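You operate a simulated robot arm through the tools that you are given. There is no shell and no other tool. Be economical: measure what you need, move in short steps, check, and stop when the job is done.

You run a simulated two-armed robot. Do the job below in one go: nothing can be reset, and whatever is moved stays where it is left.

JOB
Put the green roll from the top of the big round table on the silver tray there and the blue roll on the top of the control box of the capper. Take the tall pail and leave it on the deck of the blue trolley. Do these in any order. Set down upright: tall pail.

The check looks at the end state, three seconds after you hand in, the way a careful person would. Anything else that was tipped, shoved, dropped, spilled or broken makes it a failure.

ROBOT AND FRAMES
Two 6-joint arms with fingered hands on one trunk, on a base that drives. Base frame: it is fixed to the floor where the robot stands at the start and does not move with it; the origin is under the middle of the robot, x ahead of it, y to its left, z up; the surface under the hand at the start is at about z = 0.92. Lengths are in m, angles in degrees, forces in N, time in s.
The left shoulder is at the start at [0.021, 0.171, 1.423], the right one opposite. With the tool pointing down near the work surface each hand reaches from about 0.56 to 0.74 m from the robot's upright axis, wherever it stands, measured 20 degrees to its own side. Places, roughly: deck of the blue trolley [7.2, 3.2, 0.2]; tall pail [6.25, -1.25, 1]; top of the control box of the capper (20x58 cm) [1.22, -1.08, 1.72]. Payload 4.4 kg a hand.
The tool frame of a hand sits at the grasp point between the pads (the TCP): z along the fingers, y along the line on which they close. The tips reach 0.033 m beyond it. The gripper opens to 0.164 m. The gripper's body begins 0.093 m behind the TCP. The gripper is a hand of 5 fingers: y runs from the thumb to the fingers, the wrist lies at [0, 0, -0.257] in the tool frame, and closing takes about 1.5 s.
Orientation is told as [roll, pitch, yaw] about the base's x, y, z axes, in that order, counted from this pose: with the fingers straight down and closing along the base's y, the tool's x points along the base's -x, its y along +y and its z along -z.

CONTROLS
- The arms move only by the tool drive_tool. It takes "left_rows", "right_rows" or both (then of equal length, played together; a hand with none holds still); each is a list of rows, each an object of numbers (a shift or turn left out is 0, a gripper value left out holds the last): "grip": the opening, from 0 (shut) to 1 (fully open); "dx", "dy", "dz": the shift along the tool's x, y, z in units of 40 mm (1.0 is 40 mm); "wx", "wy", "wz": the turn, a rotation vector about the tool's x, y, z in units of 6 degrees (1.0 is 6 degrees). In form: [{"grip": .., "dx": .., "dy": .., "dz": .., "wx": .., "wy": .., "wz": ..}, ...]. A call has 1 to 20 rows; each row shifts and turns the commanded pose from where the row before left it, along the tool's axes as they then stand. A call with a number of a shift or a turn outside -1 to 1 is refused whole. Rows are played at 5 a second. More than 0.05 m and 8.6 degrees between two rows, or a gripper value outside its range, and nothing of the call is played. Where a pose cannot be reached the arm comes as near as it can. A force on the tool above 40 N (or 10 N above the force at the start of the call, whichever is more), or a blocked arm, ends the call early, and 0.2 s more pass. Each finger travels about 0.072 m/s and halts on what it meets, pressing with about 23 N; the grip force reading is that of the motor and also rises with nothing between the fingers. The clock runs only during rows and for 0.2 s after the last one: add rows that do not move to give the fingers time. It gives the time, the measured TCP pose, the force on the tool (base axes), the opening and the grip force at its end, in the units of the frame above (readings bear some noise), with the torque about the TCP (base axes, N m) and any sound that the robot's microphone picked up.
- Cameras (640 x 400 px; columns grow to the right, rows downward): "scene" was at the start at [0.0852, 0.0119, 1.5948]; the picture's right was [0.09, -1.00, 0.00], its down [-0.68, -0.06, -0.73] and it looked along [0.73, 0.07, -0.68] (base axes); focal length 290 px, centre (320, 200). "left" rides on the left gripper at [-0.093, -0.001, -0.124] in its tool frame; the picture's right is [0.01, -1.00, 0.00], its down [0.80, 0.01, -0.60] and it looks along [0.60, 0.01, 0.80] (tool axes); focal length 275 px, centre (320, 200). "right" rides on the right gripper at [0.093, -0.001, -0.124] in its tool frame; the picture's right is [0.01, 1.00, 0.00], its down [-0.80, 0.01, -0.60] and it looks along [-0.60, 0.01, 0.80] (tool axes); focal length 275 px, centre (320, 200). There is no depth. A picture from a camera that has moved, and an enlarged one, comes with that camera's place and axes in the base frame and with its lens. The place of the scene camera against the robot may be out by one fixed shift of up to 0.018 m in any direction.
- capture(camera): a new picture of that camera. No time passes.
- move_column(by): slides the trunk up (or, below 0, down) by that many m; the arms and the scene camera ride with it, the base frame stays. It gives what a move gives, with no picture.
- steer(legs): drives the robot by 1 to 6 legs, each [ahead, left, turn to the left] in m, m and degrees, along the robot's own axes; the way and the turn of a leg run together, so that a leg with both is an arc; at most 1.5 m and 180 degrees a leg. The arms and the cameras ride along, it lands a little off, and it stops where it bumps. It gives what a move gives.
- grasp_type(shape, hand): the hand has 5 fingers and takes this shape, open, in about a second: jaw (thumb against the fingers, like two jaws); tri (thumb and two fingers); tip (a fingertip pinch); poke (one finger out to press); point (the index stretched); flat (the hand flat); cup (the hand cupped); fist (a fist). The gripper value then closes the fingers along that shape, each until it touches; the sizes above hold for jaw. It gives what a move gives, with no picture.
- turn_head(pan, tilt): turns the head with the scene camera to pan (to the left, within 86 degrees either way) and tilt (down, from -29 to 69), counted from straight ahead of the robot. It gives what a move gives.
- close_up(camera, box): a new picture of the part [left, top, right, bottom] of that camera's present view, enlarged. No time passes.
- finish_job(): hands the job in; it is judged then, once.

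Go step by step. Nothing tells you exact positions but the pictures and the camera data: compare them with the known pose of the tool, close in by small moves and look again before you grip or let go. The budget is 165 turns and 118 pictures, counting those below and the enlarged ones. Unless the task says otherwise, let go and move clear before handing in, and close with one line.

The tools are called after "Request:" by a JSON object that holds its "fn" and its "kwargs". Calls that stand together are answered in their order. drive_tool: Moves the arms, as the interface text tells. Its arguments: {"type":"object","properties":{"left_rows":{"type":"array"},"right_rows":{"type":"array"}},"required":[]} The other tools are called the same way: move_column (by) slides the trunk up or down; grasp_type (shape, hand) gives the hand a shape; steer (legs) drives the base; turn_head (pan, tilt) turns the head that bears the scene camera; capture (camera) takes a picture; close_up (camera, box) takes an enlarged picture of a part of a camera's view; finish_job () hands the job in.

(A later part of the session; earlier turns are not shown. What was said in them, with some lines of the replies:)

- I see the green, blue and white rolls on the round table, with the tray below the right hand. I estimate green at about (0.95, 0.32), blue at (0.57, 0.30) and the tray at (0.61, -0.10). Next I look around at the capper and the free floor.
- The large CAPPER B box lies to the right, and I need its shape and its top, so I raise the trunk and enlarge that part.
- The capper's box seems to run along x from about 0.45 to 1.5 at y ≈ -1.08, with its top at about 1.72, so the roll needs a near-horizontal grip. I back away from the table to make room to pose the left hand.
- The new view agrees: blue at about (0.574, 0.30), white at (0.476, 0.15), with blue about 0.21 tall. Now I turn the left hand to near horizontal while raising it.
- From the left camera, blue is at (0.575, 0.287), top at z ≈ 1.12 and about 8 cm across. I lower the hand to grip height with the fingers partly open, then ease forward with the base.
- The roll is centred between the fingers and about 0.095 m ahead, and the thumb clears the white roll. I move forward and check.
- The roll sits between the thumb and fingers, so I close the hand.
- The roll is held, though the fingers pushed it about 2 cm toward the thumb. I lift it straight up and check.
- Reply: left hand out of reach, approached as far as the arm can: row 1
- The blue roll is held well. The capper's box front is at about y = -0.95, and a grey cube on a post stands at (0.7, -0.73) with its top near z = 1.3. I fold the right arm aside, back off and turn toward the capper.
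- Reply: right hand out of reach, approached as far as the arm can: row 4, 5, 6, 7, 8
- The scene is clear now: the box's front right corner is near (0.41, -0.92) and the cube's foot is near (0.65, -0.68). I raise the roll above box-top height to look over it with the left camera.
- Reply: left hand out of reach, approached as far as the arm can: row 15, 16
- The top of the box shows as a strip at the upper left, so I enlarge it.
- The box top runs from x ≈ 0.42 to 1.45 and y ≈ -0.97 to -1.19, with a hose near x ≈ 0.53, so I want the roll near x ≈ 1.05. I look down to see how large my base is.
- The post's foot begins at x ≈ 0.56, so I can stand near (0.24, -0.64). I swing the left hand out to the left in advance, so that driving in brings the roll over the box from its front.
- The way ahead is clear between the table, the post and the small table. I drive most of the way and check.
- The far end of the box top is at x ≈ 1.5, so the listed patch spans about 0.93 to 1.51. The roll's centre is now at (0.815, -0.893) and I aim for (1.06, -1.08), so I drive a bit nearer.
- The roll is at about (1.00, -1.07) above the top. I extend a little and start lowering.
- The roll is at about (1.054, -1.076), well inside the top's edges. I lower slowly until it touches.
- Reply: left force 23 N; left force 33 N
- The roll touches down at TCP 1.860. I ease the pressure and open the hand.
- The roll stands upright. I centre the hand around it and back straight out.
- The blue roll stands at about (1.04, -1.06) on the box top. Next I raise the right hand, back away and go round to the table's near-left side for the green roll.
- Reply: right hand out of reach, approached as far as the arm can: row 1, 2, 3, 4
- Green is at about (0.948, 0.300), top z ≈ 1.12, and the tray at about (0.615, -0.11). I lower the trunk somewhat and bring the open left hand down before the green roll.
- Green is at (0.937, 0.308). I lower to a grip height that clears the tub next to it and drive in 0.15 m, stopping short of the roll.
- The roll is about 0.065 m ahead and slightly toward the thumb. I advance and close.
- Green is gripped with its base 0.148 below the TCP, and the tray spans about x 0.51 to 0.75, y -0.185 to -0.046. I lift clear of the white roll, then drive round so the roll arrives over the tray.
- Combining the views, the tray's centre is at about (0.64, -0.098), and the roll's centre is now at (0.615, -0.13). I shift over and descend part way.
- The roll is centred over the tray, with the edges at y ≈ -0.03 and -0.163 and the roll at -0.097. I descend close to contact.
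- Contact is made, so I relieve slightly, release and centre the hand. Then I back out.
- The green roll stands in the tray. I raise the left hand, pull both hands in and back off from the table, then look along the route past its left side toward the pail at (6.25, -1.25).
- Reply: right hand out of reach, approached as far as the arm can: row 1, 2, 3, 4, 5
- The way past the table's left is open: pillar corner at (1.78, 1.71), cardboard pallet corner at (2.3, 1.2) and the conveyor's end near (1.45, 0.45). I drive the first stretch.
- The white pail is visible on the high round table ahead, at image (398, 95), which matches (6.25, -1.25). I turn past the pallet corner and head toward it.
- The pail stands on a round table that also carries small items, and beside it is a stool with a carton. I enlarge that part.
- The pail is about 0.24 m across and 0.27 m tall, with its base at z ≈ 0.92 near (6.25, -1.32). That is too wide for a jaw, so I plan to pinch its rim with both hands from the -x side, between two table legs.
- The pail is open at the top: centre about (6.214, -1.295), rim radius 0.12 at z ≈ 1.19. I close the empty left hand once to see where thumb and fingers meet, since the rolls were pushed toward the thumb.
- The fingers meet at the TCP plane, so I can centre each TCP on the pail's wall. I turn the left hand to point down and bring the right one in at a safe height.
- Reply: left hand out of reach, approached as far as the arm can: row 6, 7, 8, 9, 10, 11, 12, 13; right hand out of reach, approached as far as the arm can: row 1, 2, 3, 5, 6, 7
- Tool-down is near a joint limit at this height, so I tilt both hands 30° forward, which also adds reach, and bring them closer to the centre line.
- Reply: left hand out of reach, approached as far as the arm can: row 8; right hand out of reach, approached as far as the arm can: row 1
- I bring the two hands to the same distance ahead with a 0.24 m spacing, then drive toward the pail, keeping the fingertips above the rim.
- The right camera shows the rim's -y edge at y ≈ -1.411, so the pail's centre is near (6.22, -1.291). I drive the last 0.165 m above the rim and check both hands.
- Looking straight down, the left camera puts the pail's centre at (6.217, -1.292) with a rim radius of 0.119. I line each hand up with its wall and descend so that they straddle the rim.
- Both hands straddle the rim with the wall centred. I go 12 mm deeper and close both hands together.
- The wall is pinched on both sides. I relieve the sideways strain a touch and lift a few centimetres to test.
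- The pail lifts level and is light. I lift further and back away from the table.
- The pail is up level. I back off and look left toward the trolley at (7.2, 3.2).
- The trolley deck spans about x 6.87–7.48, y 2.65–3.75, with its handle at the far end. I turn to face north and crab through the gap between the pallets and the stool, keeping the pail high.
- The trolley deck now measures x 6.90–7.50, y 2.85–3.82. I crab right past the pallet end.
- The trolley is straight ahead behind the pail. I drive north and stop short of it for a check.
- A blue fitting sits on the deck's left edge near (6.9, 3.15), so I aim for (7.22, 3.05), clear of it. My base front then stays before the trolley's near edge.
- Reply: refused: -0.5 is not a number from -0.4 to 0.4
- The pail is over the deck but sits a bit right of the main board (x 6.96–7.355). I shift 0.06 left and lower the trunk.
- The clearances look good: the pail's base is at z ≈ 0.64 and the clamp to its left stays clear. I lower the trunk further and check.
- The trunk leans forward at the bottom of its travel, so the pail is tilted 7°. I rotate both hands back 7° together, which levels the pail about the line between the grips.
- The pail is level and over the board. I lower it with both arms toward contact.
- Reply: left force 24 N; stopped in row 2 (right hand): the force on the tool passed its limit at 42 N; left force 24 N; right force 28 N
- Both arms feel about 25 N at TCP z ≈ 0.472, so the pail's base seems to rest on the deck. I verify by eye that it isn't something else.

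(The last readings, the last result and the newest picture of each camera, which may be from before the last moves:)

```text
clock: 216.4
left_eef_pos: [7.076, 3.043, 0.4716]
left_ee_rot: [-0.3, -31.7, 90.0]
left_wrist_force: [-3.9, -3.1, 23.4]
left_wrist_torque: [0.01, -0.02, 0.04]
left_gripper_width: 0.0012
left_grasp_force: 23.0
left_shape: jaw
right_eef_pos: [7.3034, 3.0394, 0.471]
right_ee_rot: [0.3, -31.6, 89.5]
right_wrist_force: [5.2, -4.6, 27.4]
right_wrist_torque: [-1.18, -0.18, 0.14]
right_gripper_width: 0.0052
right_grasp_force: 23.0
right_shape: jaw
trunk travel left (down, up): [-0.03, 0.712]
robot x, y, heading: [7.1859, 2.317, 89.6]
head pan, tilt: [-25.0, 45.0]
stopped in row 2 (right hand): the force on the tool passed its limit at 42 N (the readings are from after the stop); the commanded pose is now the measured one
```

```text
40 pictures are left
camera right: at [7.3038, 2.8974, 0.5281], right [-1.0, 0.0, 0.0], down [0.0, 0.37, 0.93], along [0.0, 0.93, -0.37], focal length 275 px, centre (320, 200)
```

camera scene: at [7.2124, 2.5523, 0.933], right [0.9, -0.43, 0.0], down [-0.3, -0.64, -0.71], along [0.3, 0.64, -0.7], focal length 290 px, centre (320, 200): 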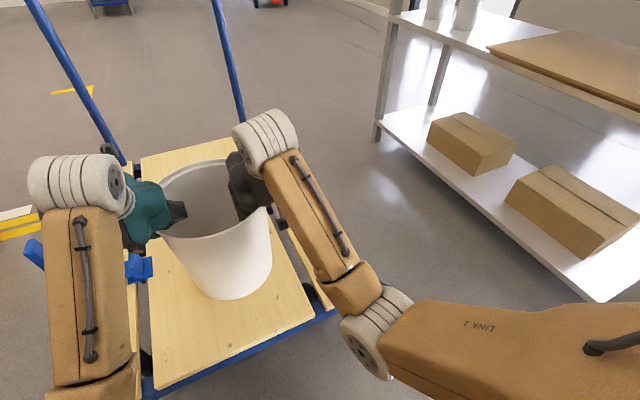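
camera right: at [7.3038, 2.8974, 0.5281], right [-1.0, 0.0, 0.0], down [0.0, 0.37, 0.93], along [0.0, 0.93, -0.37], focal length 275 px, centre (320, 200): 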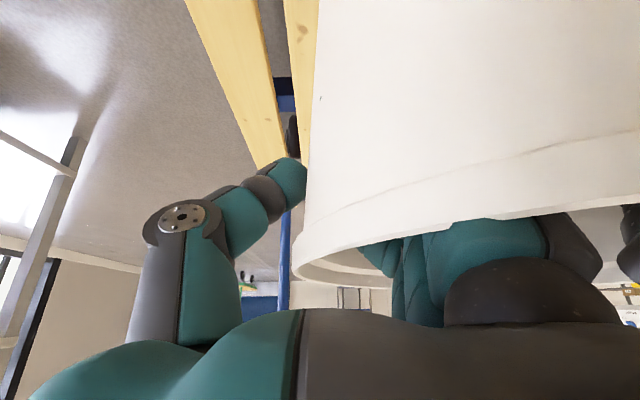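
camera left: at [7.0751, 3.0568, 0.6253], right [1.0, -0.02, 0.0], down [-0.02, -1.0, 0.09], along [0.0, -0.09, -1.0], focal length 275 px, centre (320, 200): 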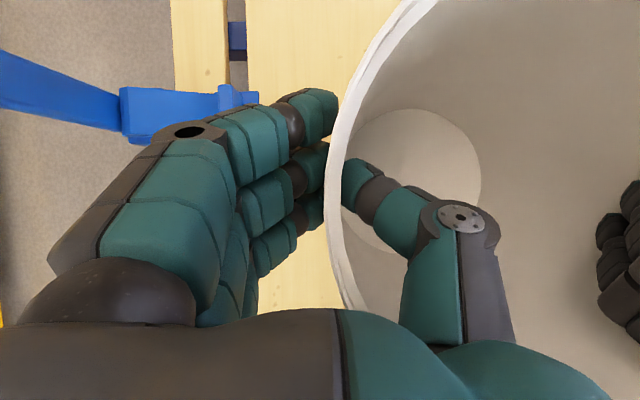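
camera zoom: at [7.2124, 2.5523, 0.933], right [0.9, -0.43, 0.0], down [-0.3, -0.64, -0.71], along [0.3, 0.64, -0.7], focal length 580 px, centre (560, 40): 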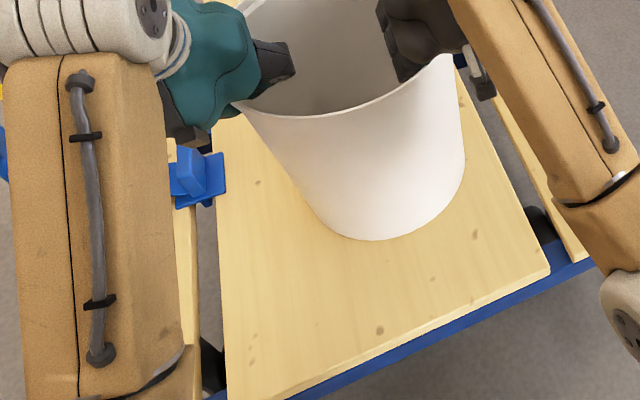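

The pail's base meets the board, so the contact is the deck. I relax the pressure slightly and open both hands together gently.

Request:
{"fn": "drive_tool", "kwargs": {"left_rows": [{"dx": -0.03, "dz": -0.05}, {}, {"grip": 0.1}, {"grip": 0.2}, {"grip": 0.3}, {"grip": 0.4}, {"grip": 0.5}, {"grip": 0.6}, {}, {}], "right_rows": [{"dx": -0.03, "dz": -0.05}, {}, {"grip": 0.1}, {"grip": 0.2}, {"grip": 0.3}, {"grip": 0.4}, {"grip": 0.5}, {"grip": 0.6}, {}, {}]}}

Request:
{"fn": "capture", "kwargs": {"camera": "left"}}

Request:
{"fn": "capture", "kwargs": {"camera": "right"}}

```text
clock: 218.6
left_eef_pos: [7.0758, 3.042, 0.4658]
left_ee_rot: [-0.2, -30.6, 89.8]
left_wrist_force: [0.8, -0.3, 0.4]
left_wrist_torque: [0.0, -0.02, 0.01]
left_gripper_width: 0.0976
left_grasp_force: 0.1
left_shape: jaw
right_eef_pos: [7.3026, 3.038, 0.4652]
right_ee_rot: [0.5, -30.7, 89.4]
right_wrist_force: [-1.1, -0.2, -0.1]
right_wrist_torque: [0.03, 0.03, 0.03]
right_gripper_width: 0.0974
right_grasp_force: 0.1
right_shape: jaw
trunk travel left (down, up): [-0.03, 0.712]
robot x, y, heading: [7.182, 2.3111, 89.5]
head pan, tilt: [-25.0, 45.0]
```

```text
39 pictures are left
camera left: at [7.075, 3.0587, 0.6195], right [1.0, -0.02, 0.0], down [-0.02, -0.99, 0.11], along [0.0, -0.11, -0.99], focal length 275 px, centre (320, 200)
```

left: 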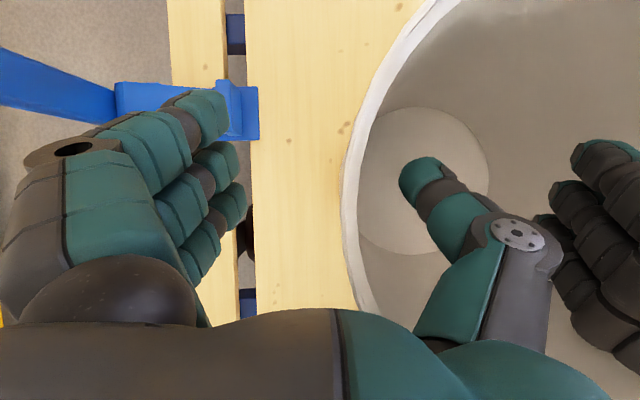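

```text
38 pictures are left
camera right: at [7.304, 2.8984, 0.5248], right [-1.0, 0.0, 0.0], down [0.0, 0.38, 0.92], along [0.0, 0.92, -0.38], focal length 275 px, centre (320, 200)
```

right: 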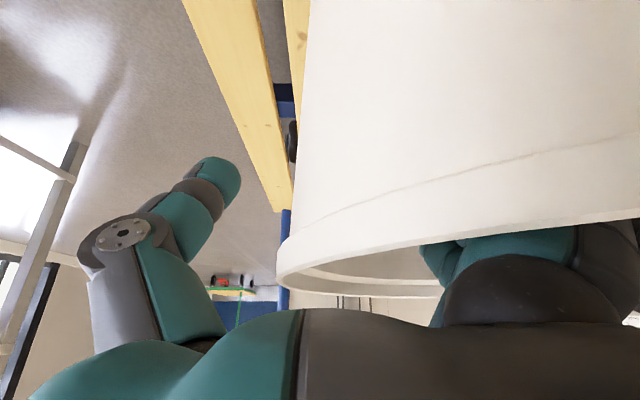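

The pail stands free on the deck. I raise both hands straight up out of the rim.

Request:
{"fn": "drive_tool", "kwargs": {"left_rows": [{"dx": -0.25, "dz": -0.433}, {"dx": -0.25, "dz": -0.433}, {"dx": -0.25, "dz": -0.433}, {"dx": -0.25, "dz": -0.433}, {"dx": -0.25, "dz": -0.433}, {"dx": -0.25, "dz": -0.433}, {}], "right_rows": [{"dx": -0.25, "dz": -0.433}, {"dx": -0.25, "dz": -0.433}, {"dx": -0.25, "dz": -0.433}, {"dx": -0.25, "dz": -0.433}, {"dx": -0.25, "dz": -0.433}, {"dx": -0.25, "dz": -0.433}, {}]}}

Request:
{"fn": "capture", "kwargs": {"camera": "scene"}}

Request:
{"fn": "capture", "kwargs": {"camera": "left"}}

```text
clock: 220.2
left_eef_pos: [7.0776, 3.0625, 0.5667]
left_ee_rot: [-0.3, -30.8, 89.9]
left_wrist_force: [0.1, -0.3, 0.3]
left_wrist_torque: [0.02, -0.01, -0.02]
left_gripper_width: 0.0973
left_grasp_force: 0.0
left_shape: jaw
left hand out of reach, approached as far as the arm can: row 5, 6
right_eef_pos: [7.2986, 3.0581, 0.5661]
right_ee_rot: [0.5, -30.8, 89.6]
right_wrist_force: [0.1, 0.9, -0.2]
right_wrist_torque: [0.0, -0.02, 0.01]
right_gripper_width: 0.0976
right_grasp_force: 0.0
right_shape: jaw
right hand out of reach, approached as far as the arm can: row 5, 6
trunk travel left (down, up): [-0.03, 0.712]
robot x, y, heading: [7.181, 2.3105, 89.5]
head pan, tilt: [-25.0, 45.0]
```

```text
37 pictures are left
camera scene: at [7.2123, 2.5562, 0.9319], right [0.9, -0.43, 0.0], down [-0.3, -0.64, -0.71], along [0.3, 0.64, -0.71], focal length 290 px, centre (320, 200)
```

scene: 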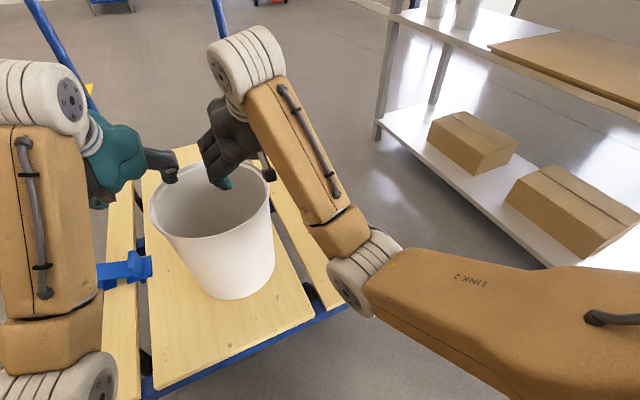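

```text
36 pictures are left
camera left: at [7.0776, 3.078, 0.7198], right [1.0, -0.02, 0.0], down [-0.02, -0.99, 0.11], along [0.0, -0.11, -0.99], focal length 275 px, centre (320, 200)
```

left: 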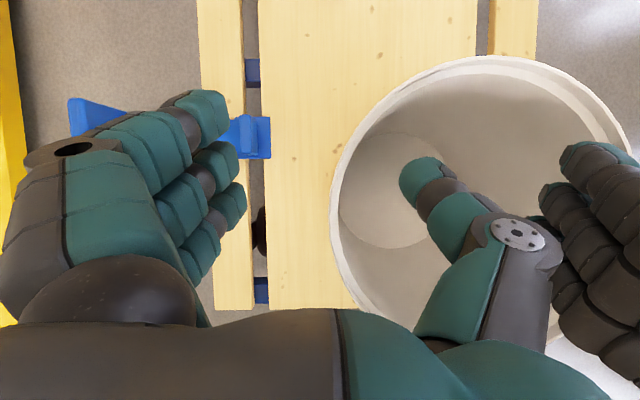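

The tips are at about rim height and the pail stands upright. I raise the trunk for clearance, then back away and inspect.

Request:
{"fn": "move_column", "kwargs": {"by": 0.25}}

Request:
{"fn": "steer", "kwargs": {"legs": [[-0.5, 0, 0]]}}

Request:
{"fn": "turn_head", "kwargs": {"pan": 0, "tilt": 35}}

Request:
{"fn": "capture", "kwargs": {"camera": "scene"}}

```text
clock: 222.8
left_eef_pos: [7.0774, 3.0615, 0.8154]
left_ee_rot: [-0.3, -30.9, 89.7]
left_wrist_force: [0.1, 0.6, 0.7]
left_wrist_torque: [-0.02, -0.02, 0.0]
left_gripper_width: 0.0974
left_grasp_force: 0.1
left_shape: jaw
right_eef_pos: [7.2993, 3.0576, 0.8145]
right_ee_rot: [0.4, -30.6, 89.5]
right_wrist_force: [0.0, 0.1, 0.0]
right_wrist_torque: [0.01, -0.01, 0.0]
right_gripper_width: 0.0976
right_grasp_force: 0.0
right_shape: jaw
trunk travel left (down, up): [-0.28, 0.462]
robot x, y, heading: [7.1849, 2.3125, 89.1]
head pan, tilt: [-25.0, 45.0]
```

```text
clock: 225.8
left_eef_pos: [7.0723, 2.5604, 0.8179]
left_ee_rot: [-0.3, -30.8, 89.9]
left_wrist_force: [-0.2, -1.2, 0.5]
left_wrist_torque: [-0.02, -0.01, 0.0]
left_gripper_width: 0.0976
left_grasp_force: 0.2
left_shape: jaw
right_eef_pos: [7.2952, 2.5568, 0.8167]
right_ee_rot: [0.5, -30.7, 89.6]
right_wrist_force: [-0.1, -0.2, -0.3]
right_wrist_torque: [-0.01, 0.01, -0.01]
right_gripper_width: 0.0974
right_grasp_force: 0.1
right_shape: jaw
trunk travel left (down, up): [-0.28, 0.462]
robot x, y, heading: [7.183, 1.8134, 89.5]
head pan, tilt: [-25.0, 45.0]
```

```text
clock: 226.6
left_eef_pos: [7.0717, 2.5604, 0.8178]
left_ee_rot: [-0.3, -30.7, 90.1]
left_wrist_force: [-0.3, -0.4, 0.4]
left_wrist_torque: [0.03, -0.02, 0.02]
left_gripper_width: 0.0975
left_grasp_force: 0.0
left_shape: jaw
right_eef_pos: [7.2949, 2.558, 0.8161]
right_ee_rot: [0.3, -30.6, 89.7]
right_wrist_force: [-0.5, -0.8, 0.3]
right_wrist_torque: [0.0, -0.03, 0.06]
right_gripper_width: 0.0975
right_grasp_force: 0.1
right_shape: jaw
trunk travel left (down, up): [-0.28, 0.462]
robot x, y, heading: [7.1798, 1.8117, 89.9]
head pan, tilt: [0.0, 35.0]
```

```text
35 pictures are left
camera scene: at [7.1736, 1.9638, 1.209], right [1.0, -0.01, 0.0], down [0.0, -0.57, -0.82], along [0.0, 0.82, -0.57], focal length 290 px, centre (320, 200)
```

scene: 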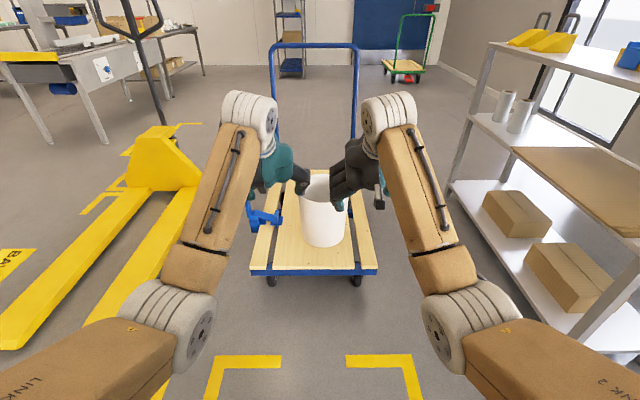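

The tall pail stands upright on the trolley's deck, both hands are clear, and the two rolls were seen standing on their places, so I hand in.

Request:
{"fn": "finish_job", "kwargs": {}}

```text
The job is handed in.
```

The job is handed in: the green roll stands on the silver tray, the blue roll stands on top of the capper's control box, and the tall pail is upright on the deck of the blue trolley.
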